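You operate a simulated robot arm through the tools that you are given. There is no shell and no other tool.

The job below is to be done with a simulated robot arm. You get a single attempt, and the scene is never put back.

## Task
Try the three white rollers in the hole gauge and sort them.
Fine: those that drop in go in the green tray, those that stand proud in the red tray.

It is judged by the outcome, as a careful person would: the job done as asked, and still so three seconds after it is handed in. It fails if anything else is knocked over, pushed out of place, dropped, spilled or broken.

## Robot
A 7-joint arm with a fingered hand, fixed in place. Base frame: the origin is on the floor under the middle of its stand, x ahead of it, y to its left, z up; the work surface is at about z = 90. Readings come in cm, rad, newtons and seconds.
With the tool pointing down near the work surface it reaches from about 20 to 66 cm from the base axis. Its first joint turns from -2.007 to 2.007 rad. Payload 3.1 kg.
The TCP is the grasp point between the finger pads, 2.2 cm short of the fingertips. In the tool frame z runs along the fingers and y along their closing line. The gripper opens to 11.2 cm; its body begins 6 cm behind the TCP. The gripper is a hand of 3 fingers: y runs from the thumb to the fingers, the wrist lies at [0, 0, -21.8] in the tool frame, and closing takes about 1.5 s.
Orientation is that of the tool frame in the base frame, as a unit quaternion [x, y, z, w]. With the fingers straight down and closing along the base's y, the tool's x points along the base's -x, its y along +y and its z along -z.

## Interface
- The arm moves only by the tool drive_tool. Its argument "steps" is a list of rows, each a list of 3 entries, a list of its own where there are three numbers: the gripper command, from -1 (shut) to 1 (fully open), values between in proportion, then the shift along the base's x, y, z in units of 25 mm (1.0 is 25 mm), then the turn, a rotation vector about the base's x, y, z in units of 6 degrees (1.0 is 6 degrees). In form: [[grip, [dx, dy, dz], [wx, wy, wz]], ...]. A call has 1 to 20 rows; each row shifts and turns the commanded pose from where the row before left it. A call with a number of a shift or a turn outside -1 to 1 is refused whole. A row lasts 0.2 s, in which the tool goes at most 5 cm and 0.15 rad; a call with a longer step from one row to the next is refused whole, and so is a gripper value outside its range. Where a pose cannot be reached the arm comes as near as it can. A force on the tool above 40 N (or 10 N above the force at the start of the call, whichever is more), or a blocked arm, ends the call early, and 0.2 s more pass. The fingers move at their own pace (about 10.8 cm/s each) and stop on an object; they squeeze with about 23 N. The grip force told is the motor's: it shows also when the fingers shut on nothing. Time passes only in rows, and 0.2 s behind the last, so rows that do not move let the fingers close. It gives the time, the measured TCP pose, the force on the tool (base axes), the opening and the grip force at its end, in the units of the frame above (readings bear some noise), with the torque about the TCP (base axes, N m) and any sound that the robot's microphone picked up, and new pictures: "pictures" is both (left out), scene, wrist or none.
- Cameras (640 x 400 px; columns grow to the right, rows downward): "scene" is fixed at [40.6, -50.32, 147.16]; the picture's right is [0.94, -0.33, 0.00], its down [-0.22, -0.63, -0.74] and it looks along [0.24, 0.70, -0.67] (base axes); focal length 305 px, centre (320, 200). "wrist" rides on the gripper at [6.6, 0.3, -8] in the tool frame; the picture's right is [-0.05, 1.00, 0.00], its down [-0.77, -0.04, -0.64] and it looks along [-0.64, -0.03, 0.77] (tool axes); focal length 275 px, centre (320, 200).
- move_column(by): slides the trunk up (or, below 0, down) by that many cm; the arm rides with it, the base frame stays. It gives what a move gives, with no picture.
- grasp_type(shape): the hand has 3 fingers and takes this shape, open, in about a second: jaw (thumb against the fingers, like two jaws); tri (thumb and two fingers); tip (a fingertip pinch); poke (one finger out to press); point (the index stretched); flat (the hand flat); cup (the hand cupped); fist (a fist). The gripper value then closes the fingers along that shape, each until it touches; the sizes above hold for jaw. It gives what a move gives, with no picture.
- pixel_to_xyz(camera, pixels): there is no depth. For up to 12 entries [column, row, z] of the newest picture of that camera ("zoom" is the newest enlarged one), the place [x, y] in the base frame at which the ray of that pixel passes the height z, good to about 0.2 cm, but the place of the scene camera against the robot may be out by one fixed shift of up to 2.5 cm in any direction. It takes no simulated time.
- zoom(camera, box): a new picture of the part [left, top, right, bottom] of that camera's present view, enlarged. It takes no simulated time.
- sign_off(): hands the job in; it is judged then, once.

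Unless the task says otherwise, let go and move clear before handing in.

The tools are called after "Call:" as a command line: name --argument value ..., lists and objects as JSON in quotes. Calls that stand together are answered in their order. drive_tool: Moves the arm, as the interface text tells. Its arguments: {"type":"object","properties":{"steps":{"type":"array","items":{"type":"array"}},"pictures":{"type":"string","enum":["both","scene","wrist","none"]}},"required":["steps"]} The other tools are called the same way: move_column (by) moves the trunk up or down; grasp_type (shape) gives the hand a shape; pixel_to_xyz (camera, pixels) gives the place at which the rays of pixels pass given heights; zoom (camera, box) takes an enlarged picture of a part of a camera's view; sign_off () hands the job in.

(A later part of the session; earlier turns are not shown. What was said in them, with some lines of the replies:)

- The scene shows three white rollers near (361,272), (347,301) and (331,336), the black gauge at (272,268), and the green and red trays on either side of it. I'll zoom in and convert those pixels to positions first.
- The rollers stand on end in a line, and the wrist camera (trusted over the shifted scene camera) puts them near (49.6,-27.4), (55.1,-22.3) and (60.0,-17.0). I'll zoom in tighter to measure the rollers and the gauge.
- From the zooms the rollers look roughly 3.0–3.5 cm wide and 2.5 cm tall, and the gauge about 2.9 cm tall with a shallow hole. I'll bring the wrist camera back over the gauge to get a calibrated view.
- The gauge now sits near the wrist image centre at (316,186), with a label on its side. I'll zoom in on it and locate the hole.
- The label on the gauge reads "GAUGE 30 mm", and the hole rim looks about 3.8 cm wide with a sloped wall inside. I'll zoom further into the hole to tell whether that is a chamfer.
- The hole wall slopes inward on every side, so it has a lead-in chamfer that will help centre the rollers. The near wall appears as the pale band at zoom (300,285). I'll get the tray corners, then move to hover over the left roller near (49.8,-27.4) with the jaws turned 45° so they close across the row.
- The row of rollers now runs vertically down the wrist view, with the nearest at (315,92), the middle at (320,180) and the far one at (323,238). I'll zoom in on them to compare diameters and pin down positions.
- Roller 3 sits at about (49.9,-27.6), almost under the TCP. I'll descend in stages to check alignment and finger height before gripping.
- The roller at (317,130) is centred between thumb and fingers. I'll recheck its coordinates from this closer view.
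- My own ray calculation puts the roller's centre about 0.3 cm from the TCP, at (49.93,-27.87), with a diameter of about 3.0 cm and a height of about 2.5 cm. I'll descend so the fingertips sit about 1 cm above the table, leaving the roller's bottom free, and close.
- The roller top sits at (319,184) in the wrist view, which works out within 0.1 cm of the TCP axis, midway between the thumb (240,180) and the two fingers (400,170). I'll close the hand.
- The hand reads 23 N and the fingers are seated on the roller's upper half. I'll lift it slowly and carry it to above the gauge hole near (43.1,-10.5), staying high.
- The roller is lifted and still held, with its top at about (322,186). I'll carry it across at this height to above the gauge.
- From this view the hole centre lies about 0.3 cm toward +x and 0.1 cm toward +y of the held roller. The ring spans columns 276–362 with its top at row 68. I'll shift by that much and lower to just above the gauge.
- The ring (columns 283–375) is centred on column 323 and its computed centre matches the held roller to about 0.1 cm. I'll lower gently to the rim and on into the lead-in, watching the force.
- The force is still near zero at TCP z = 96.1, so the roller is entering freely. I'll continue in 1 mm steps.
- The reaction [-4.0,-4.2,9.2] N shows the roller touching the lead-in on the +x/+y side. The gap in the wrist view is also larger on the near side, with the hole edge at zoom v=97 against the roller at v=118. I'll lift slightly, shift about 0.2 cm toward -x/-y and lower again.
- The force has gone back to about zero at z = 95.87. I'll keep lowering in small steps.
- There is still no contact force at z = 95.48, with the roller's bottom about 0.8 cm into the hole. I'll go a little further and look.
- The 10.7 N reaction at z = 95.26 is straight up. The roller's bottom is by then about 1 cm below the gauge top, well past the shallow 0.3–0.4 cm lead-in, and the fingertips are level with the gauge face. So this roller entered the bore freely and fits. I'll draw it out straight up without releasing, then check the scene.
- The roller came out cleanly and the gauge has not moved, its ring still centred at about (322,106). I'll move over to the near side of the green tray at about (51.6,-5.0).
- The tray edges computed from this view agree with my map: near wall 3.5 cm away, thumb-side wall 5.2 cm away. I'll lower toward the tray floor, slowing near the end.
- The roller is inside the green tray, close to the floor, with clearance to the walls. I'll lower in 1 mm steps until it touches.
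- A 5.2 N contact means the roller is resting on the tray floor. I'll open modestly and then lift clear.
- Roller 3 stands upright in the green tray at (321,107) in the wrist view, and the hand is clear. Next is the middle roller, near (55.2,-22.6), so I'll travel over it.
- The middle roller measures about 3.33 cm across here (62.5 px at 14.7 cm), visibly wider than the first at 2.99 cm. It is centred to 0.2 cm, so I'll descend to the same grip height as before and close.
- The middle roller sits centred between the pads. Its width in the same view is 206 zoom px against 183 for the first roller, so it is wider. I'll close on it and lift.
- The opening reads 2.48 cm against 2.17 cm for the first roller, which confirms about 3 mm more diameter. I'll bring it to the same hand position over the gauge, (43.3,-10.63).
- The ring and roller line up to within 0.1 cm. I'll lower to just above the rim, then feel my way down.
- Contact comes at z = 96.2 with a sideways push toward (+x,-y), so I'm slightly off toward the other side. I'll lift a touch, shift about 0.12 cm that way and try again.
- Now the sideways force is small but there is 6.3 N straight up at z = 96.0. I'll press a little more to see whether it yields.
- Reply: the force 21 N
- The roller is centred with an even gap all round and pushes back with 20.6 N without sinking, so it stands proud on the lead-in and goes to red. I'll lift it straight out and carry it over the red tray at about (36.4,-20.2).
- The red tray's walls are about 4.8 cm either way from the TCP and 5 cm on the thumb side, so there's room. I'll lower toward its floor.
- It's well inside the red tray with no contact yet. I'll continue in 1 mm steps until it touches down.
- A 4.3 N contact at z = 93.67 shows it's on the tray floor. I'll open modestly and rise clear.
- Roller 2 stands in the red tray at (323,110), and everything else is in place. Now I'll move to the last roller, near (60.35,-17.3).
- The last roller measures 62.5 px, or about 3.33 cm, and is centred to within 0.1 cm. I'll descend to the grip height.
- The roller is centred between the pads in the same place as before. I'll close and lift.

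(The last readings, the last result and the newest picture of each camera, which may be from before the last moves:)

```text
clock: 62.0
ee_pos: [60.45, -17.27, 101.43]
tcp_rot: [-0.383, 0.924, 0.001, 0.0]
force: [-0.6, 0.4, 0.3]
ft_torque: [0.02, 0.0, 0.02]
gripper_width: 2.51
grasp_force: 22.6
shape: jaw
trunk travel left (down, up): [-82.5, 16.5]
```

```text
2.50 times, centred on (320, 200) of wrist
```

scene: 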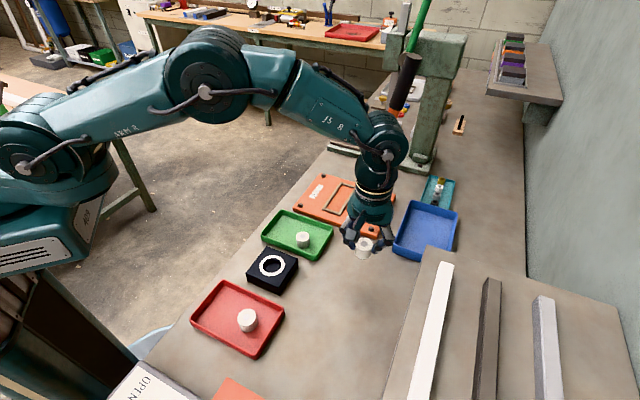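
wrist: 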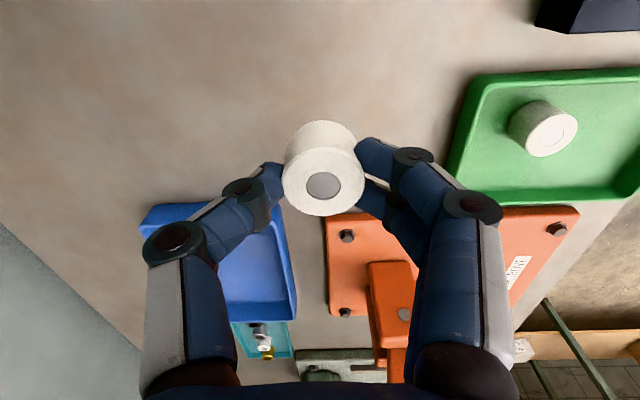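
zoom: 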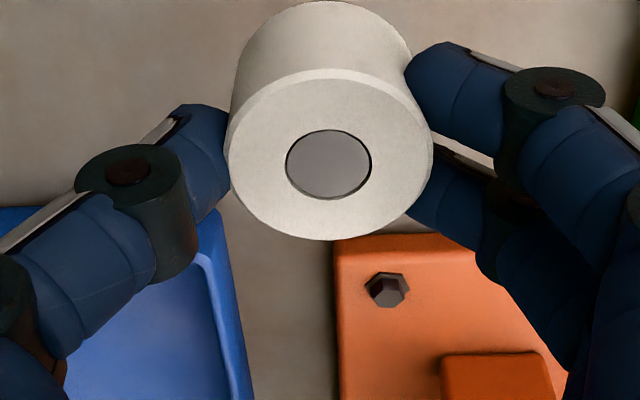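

The opening reads 2.51 cm, the same as the second roller. I'll take it to the gauge for its own trial.

Call:
drive_tool --steps '[[-1, [-0.76, 0.296, 0], [0, 0, 0]], [-1, [-0.763, 0.296, 0], [0, 0, 0]], [-1, [-0.763, 0.296, 0], [0, 0, 0]], [-1, [-0.763, 0.296, 0], [0, 0, 0]], [-1, [-0.763, 0.296, 0], [0, 0, 0]], [-1, [-0.763, 0.296, 0], [0, 0, 0]], [-1, [-0.763, 0.296, 0], [0, 0, 0]], [-1, [-0.763, 0.296, 0], [0, 0, 0]], [-1, [-0.76, 0.296, 0], [0, 0, 0]], [-1, [0, 0, -0.8], [0, 0, 0]], [-1, [0, 0, -0.7], [0, 0, 0]], [-1, [0, 0, 0], [0, 0, 0]], [-1, [0, 0, 0], [0, 0, 0]]]'

Call:
zoom --camera "wrist" --box '[240, 90, 400, 210]'

```text
clock: 64.8
ee_pos: [43.22, -10.61, 97.55]
tcp_rot: [-0.383, 0.924, -0.001, 0.0]
force: [0.0, 0.3, 0.0]
ft_torque: [-0.03, 0.0, 0.0]
gripper_width: 2.53
grasp_force: 23.1
shape: jaw
trunk travel left (down, up): [-82.5, 16.5]
```

scene: 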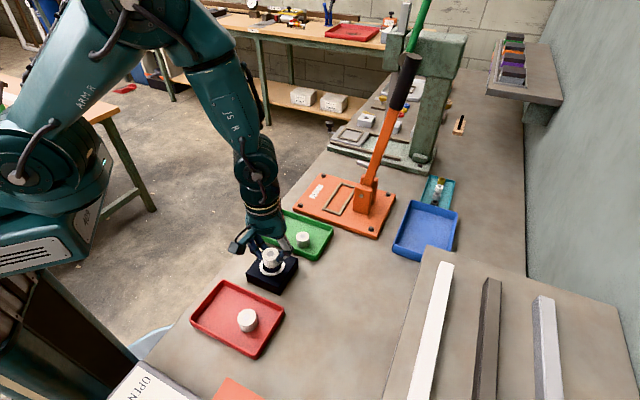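
wrist: 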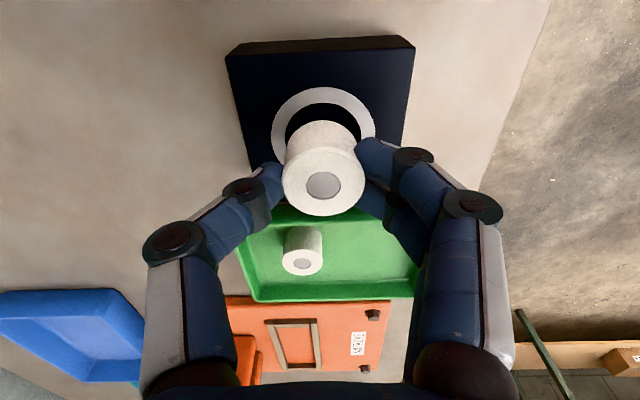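

```text
3.33 times, centred on (320, 150) of wrist
```

zoom: 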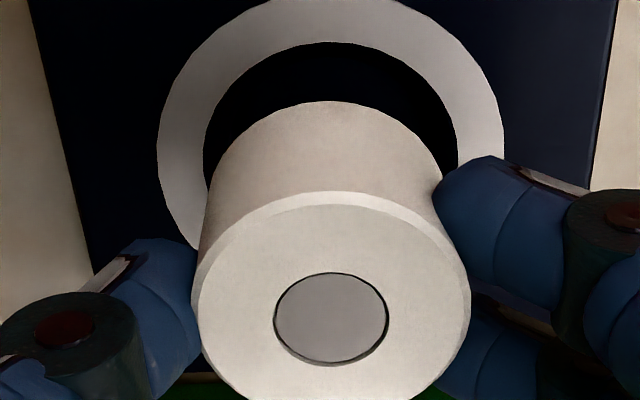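

The alignment matches the earlier trial, with the hole at zoom columns 204–457 and its top at v=42. I'll lower to the rim and on in small steps.

Call:
drive_tool --steps '[[-1, [0, 0, -0.1], [0, 0, 0]], [-1, [0, 0, -0.1], [0, 0, 0]], [-1, [0, 0, -0.1], [0, 0, 0]], [-1, [0, 0, -0.1], [0, 0, 0]], [-1, [0, 0, -0.04], [0, 0, 0]], [-1, [0, 0, -0.04], [0, 0, 0]], [-1, [0, 0, 0], [0, 0, 0]]]' --pictures "none"

```text
clock: 66.4
ee_pos: [43.39, -10.52, 96.46]
tcp_rot: [-0.383, 0.924, 0.001, 0.0]
force: [-0.7, -0.1, 0.5]
ft_torque: [0.01, -0.03, 0.02]
gripper_width: 2.5
grasp_force: 23.0
shape: jaw
trunk travel left (down, up): [-82.5, 16.5]
```

Call:
drive_tool --steps '[[-1, [0, 0, -0.04], [0, 0, 0]], [-1, [0, 0, -0.04], [0, 0, 0]], [-1, [0, 0, -0.02], [0, 0, 0]], [-1, [0, 0, 0], [0, 0, 0]]]' --pictures "none"

```text
clock: 67.4
ee_pos: [43.33, -10.58, 96.13]
tcp_rot: [-0.382, 0.924, -0.001, 0.001]
force: [0.5, 0.1, 0.0]
ft_torque: [-0.03, -0.01, 0.0]
gripper_width: 2.49
grasp_force: 22.9
shape: jaw
trunk travel left (down, up): [-82.5, 16.5]
```

Call:
drive_tool --steps '[[-1, [0, 0, -0.03], [0, 0, 0]], [-1, [0, 0, -0.03], [0, 0, 0]], [-1, [0, 0, 0], [0, 0, 0]]]' --pictures "none"

```text
clock: 68.2
ee_pos: [43.33, -10.72, 96.07]
tcp_rot: [-0.383, 0.924, -0.001, 0.0]
force: [0.1, -0.1, 6.6]
ft_torque: [0.0, -0.03, 0.01]
gripper_width: 2.52
grasp_force: 23.0
shape: jaw
trunk travel left (down, up): [-82.5, 16.5]
```

The force is 6.6 N straight up with no sideways part at z = 96.07, the same level where roller 2 seated. I'll press slightly more to confirm it won't go in.

Call:
drive_tool --steps '[[-1, [0, 0, -0.03], [0, 0, 0]], [-1, [0, 0, -0.02], [0, 0, 0]], [-1, [0, 0, 0], [0, 0, 0]]]' --pictures "both"

Call:
zoom --camera "scene" --box '[240, 230, 310, 290]'

Call:
zoom --camera "wrist" --box '[240, 90, 400, 210]'

```text
clock: 69.0
ee_pos: [43.25, -10.57, 95.99]
tcp_rot: [-0.383, 0.924, -0.001, 0.002]
force: [2.4, -1.4, 17.0]
ft_torque: [-0.06, -0.05, 0.02]
gripper_width: 2.56
grasp_force: 23.4
shape: jaw
trunk travel left (down, up): [-82.5, 16.5]
```

scene: 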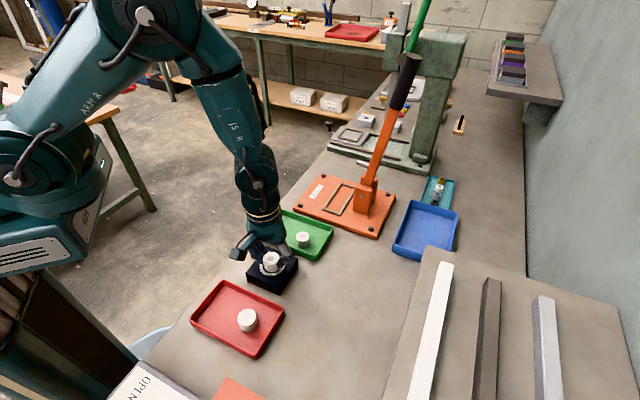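
wrist: 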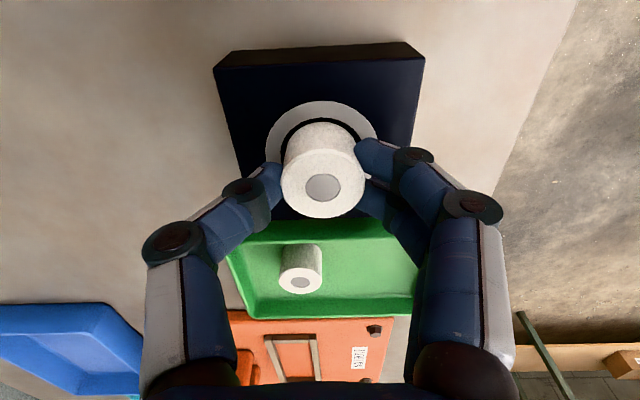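

```text
6.67 times, centred on (275, 260) of scene
```

zoom: 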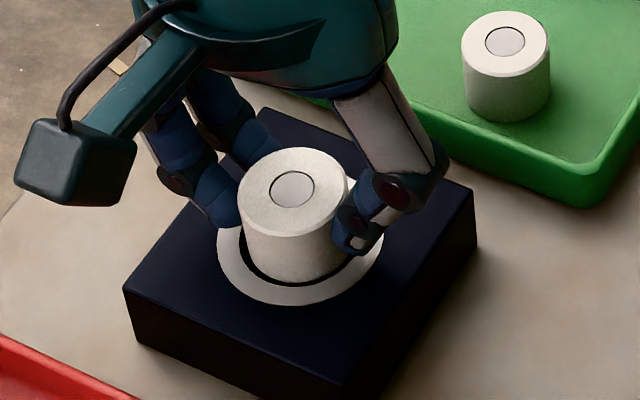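

```text
3.33 times, centred on (320, 150) of wrist
```

zoom: 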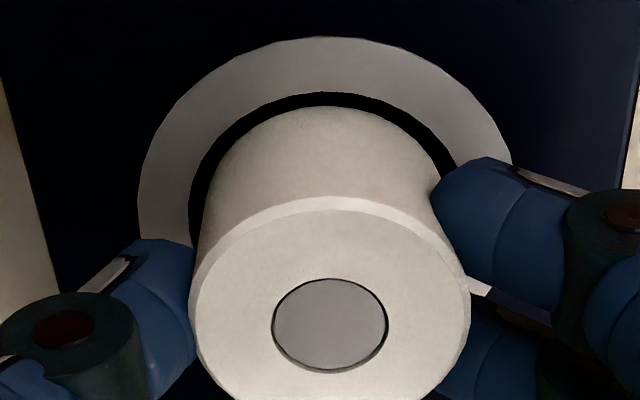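

This roller also pushes back with 17 N and won't sink below the lead-in, so it stands proud and goes to red. I'll lift it out and move to a free spot in the red tray at about (31.6,-17.0), clear of the roller already there.

Call:
drive_tool --steps '[[-1, [0, 0, 0.06], [0, 0, 0]], [-1, [0, 0, 0.2], [0, 0, 0]], [-1, [0, 0, 0.5], [0, 0, 0]], [-1, [0, 0, 0.7], [0, 0, 0]], [-1, [0, 0, 0.75], [0, 0, 0]], [-1, [-0.778, -0.428, 0], [0, 0, 0]], [-1, [-0.778, -0.428, 0], [0, 0, 0]], [-1, [-0.778, -0.428, 0], [0, 0, 0]], [-1, [-0.778, -0.428, 0], [0, 0, 0]], [-1, [-0.778, -0.428, 0], [0, 0, 0]], [-1, [-0.778, -0.428, 0], [0, 0, 0]], [-1, [0, 0, 0], [0, 0, 0]], [-1, [0, 0, 0], [0, 0, 0]]]'

Call:
zoom --camera "scene" --box '[180, 240, 320, 370]'

```text
clock: 71.8
ee_pos: [31.52, -16.95, 101.37]
tcp_rot: [-0.382, 0.924, 0.0, 0.0]
force: [0.2, 0.4, 0.0]
ft_torque: [0.02, -0.01, 0.01]
gripper_width: 2.55
grasp_force: 22.8
shape: jaw
trunk travel left (down, up): [-82.5, 16.5]
```

scene: 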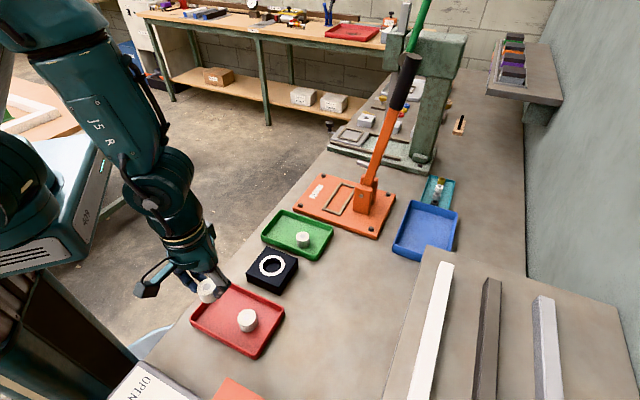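
wrist: 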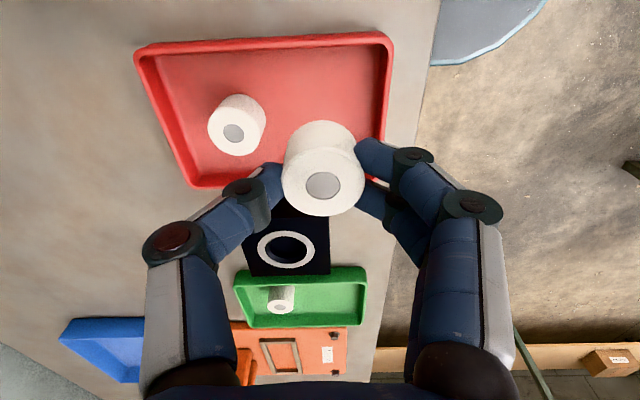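

```text
3.08 times, centred on (250, 305) of scene
```

zoom: 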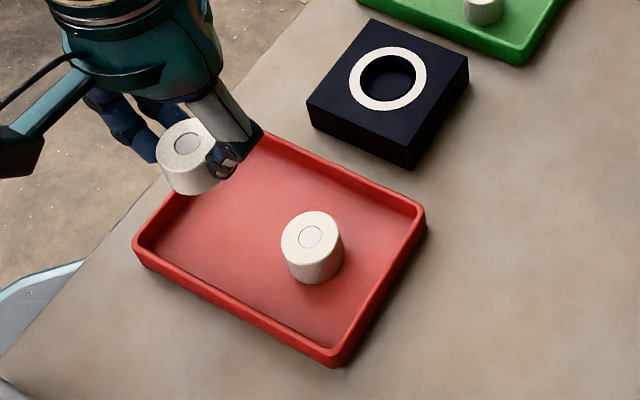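

The free corner works: near wall 3.5 cm away, finger-side rim about 3.7 cm away, and the other roller's nearest edge 3.8 cm away on the thumb side. I'll lower the same way as before.

Call:
drive_tool --steps '[[-1, [0.02, -0.02, -0.6], [0, 0, 0]], [-1, [0, 0, -0.7], [0, 0, 0]], [-1, [0, 0, -0.7], [0, 0, 0]], [-1, [0, 0, -0.5], [0, 0, 0]], [-1, [0, 0, -0.3], [0, 0, 0]], [-1, [0, 0, -0.08], [0, 0, 0]], [-1, [0, 0, 0], [0, 0, 0]]]'

Call:
zoom --camera "wrist" --box '[180, 60, 460, 240]'

Call:
zoom --camera "scene" --box '[180, 250, 300, 360]'

```text
clock: 73.4
ee_pos: [31.72, -17.03, 94.26]
tcp_rot: [-0.382, 0.924, 0.0, 0.0]
force: [0.3, -0.4, 0.2]
ft_torque: [-0.01, -0.04, -0.04]
gripper_width: 2.51
grasp_force: 22.5
shape: jaw
trunk travel left (down, up): [-82.5, 16.5]
```

scene: 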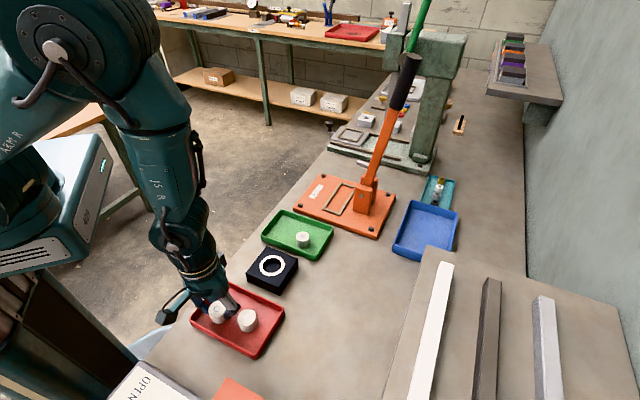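
wrist: 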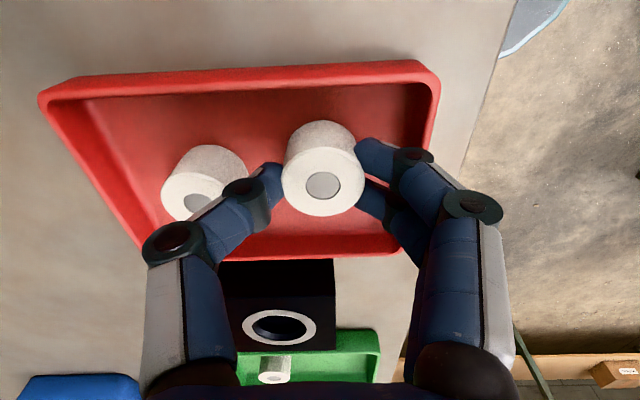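

```text
2.22 times, centred on (320, 150) of wrist
```

zoom: 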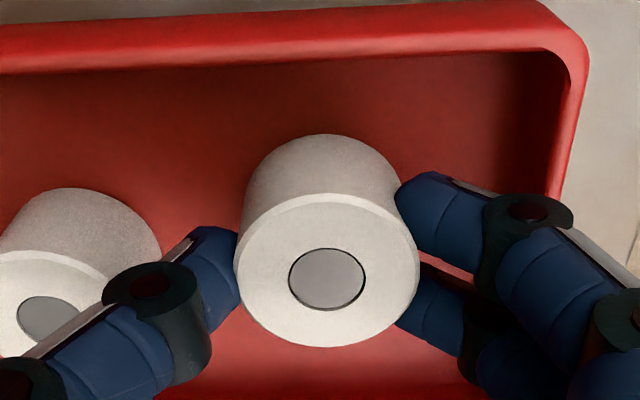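

```text
3.64 times, centred on (240, 305) of scene
```

zoom: 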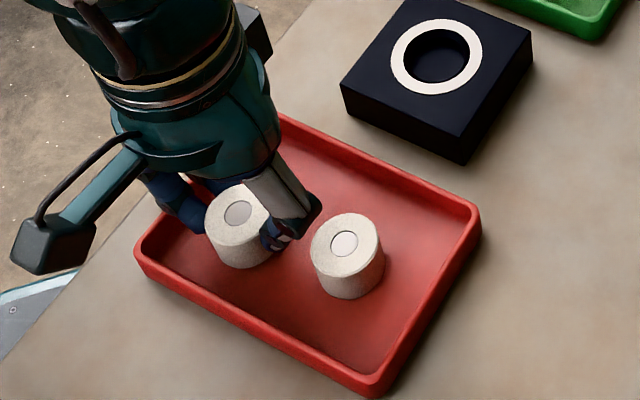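

The roller is inside the tray and not yet touching. The thumb's knuckle is fairly near the other roller (gap seen at scene zoom (310,230)), so I'll shift 0.5 cm away before setting down, then lower in small steps.

Call:
drive_tool --steps '[[-1, [-0.09, -0.06, 0], [0, 0, 0]], [-1, [-0.09, -0.06, 0], [0, 0, 0]], [-1, [0, 0, -0.05], [0, 0, 0]], [-1, [0, 0, -0.05], [0, 0, 0]], [-1, [0, 0, -0.04], [0, 0, 0]], [-1, [0, 0, 0], [0, 0, 0]]]' --pictures "both"

Call:
zoom --camera "scene" --box '[190, 270, 280, 350]'

Call:
zoom --camera "wrist" --box '[180, 60, 460, 240]'

```text
clock: 74.8
ee_pos: [31.25, -17.29, 93.82]
tcp_rot: [-0.382, 0.924, 0.0, -0.001]
force: [0.4, -0.3, -0.1]
ft_torque: [0.02, 0.0, -0.01]
gripper_width: 2.54
grasp_force: 23.3
shape: jaw
trunk travel left (down, up): [-82.5, 16.5]
```

scene: 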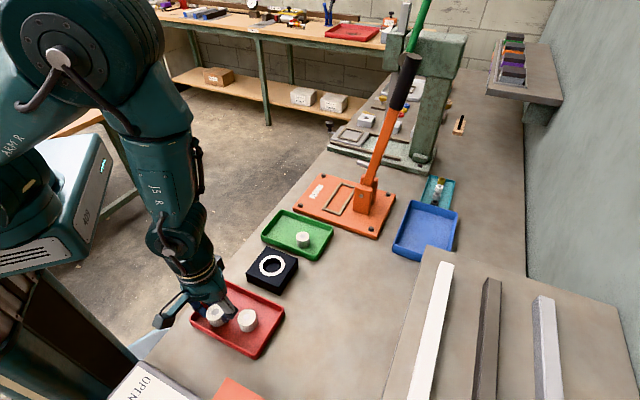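
wrist: 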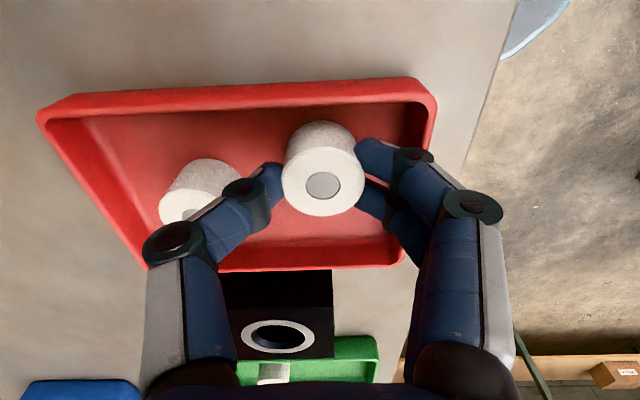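

```text
5.00 times, centred on (235, 310) of scene
```

zoom: 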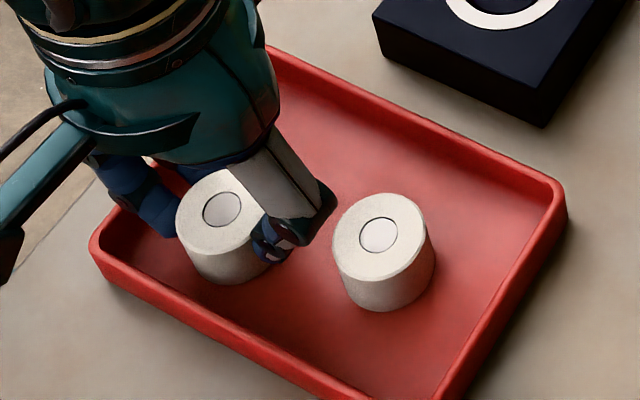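

```text
2.22 times, centred on (320, 150) of wrist
```

zoom: 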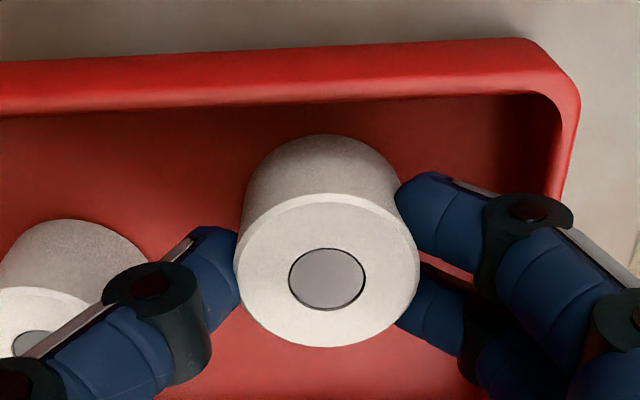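

There is a clear gap between thumb and the other roller now. I'll make the final small steps down to contact.

Call:
drive_tool --steps '[[-1, [0, 0, -0.03], [0, 0, 0]], [-1, [0, 0, -0.03], [0, 0, 0]], [-1, [0, 0, 0], [0, 0, 0]]]' --pictures "none"

```text
clock: 75.6
ee_pos: [31.33, -17.51, 93.72]
tcp_rot: [-0.383, 0.924, -0.001, 0.0]
force: [0.2, 0.1, -0.2]
ft_torque: [-0.01, -0.02, 0.01]
gripper_width: 2.53
grasp_force: 23.4
shape: jaw
trunk travel left (down, up): [-82.5, 16.5]
```

Call:
drive_tool --steps '[[-1, [0, 0, -0.03], [0, 0, 0]], [-1, [0, 0, -0.02], [0, 0, 0]], [-1, [0, 0, 0], [0, 0, 0]]]' --pictures "none"

```text
clock: 76.4
ee_pos: [31.22, -17.33, 93.64]
tcp_rot: [-0.383, 0.924, -0.002, 0.001]
force: [0.4, -0.6, 10.2]
ft_torque: [0.04, 0.05, -0.01]
gripper_width: 2.55
grasp_force: 23.7
shape: jaw
trunk travel left (down, up): [-82.5, 16.5]
```

A 10 N contact shows it's on the floor. I'll ease up slightly, open just enough to release, and lift straight out.

Call:
drive_tool --steps '[[-1, [0, 0, 0.03], [0, 0, 0]], [-0.52, [0, 0, 0], [0, 0, 0]], [-0.46, [0, 0, 0], [0, 0, 0]], [-0.4, [0, 0, 0], [0, 0, 0]], [-0.36, [0, 0, 0], [0, 0, 0]], [-0.36, [0, 0, 0], [0, 0, 0]]]'

Call:
zoom --camera "wrist" --box '[180, 60, 460, 240]'

Call:
zoom --camera "scene" --box '[190, 270, 280, 350]'

```text
clock: 77.8
ee_pos: [31.27, -17.39, 93.77]
tcp_rot: [-0.382, 0.924, 0.001, 0.0]
force: [0.0, 0.1, 0.6]
ft_torque: [-0.01, 0.04, 0.02]
gripper_width: 3.55
grasp_force: 0.1
shape: jaw
trunk travel left (down, up): [-82.5, 16.5]
```

scene: 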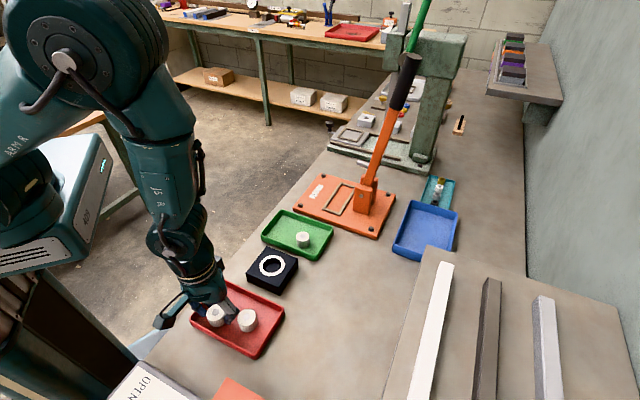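
wrist: 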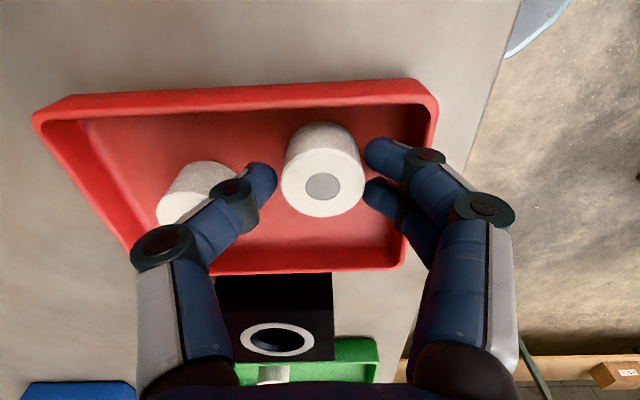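

```text
2.22 times, centred on (320, 150) of wrist
```

zoom: 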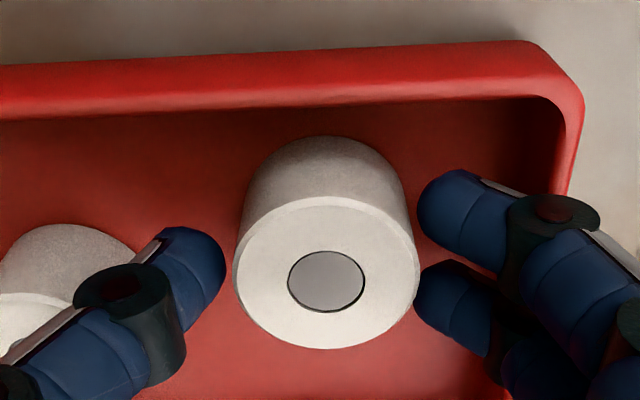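

```text
5.00 times, centred on (235, 310) of scene
```

zoom: 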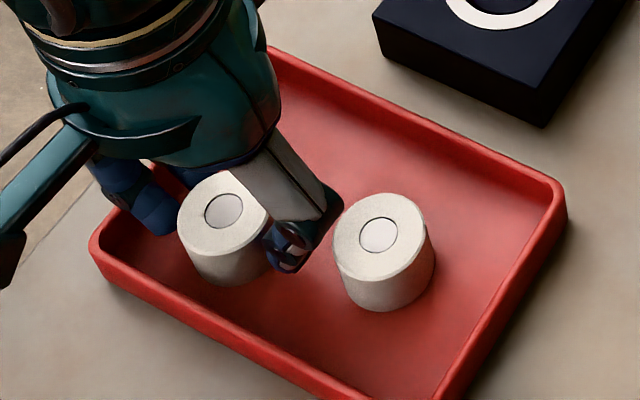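

The fingers are off the roller with gaps on both sides, and both rollers stand undisturbed. I'll lift straight up and back away.

Call:
drive_tool --steps '[[-0.36, [0, 0, 0.2], [0, 0, 0]], [-0.36, [0, 0, 0.4], [0, 0, 0]], [-0.36, [0, 0, 0.6], [0, 0, 0]], [-0.36, [0, 0, 0.8], [0, 0, 0]], [-0.36, [0, 0, 0.9], [0, 0, 0]], [-0.36, [0, 0, 0.9], [0, 0, 0]], [-0.36, [0, 0, 0.9], [0, 0, 0]], [-0.36, [0, 0, 0.5], [0, 0, 0]], [-0.36, [0, 0, 0], [0, 0, 0]]]'

Call:
zoom --camera "scene" --box '[180, 200, 400, 370]'

```text
clock: 79.8
ee_pos: [31.36, -17.39, 106.74]
tcp_rot: [-0.382, 0.924, 0.0, 0.0]
force: [-0.5, -0.4, 0.1]
ft_torque: [0.02, 0.06, -0.02]
gripper_width: 3.54
grasp_force: 0.0
shape: jaw
trunk travel left (down, up): [-82.5, 16.5]
```

scene: 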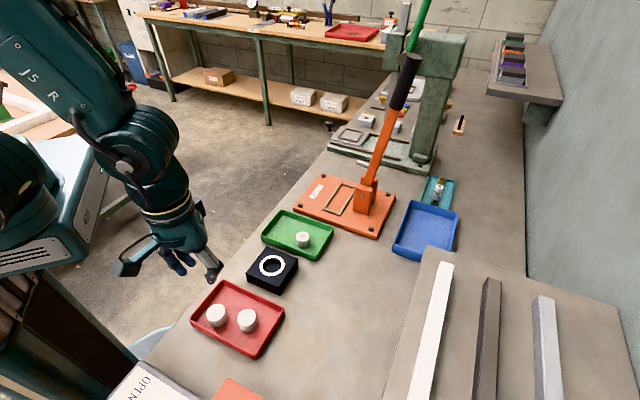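
wrist: 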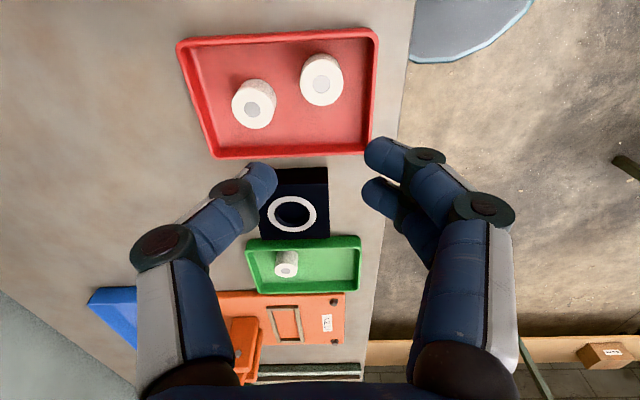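

```text
2.35 times, centred on (290, 285) of scene
```

zoom: 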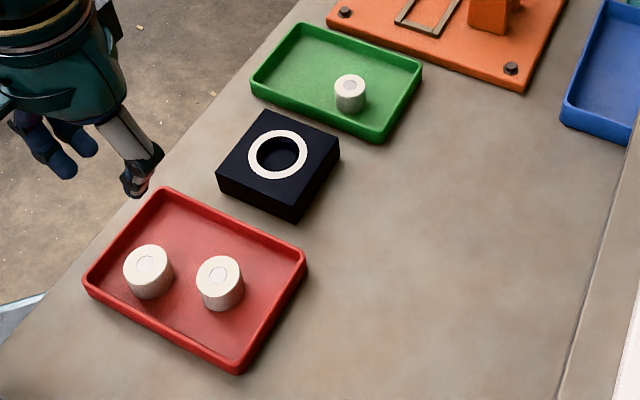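

The final view shows two rollers standing in the red tray (216,314) and (247,320), and one in the green tray (302,240). The gauge and trays are where they started and the hand is clear, so I'm handing in.

Call:
sign_off

```text
The job is handed in.
```

I tried all three rollers in the gauge and sorted them: one is in the green tray and two are in the red tray. The job is handed in; no verdict has come back yet.

| Roller (start position) | Gauge trial | Tray |
|---|---|---|
| Nearest the front (scene left) | Entered about 1 cm freely, well past the sloped lead-in at the top of the hole | Green |
| Middle | Stuck on the lead-in and held at about 20 N | Red |
| Farthest | Stuck on the lead-in and held at about 17 N | Red |

- **How I tested:** I kept hold of each roller while lowering it rather than letting it drop. A fitting roller might have sunk too deep in the hole to pick up again.
- **The fitting roller:** it stopped when my fingertips reached the gauge face, so I never saw it go all the way down. It is about 3.0 cm across, measured by camera, against about 3.3 cm for the other two; the gauge is marked 30 mm.
- **Final state:** all three rollers stand upright in their trays. The gauge and trays look unmoved, and the hand is clear.
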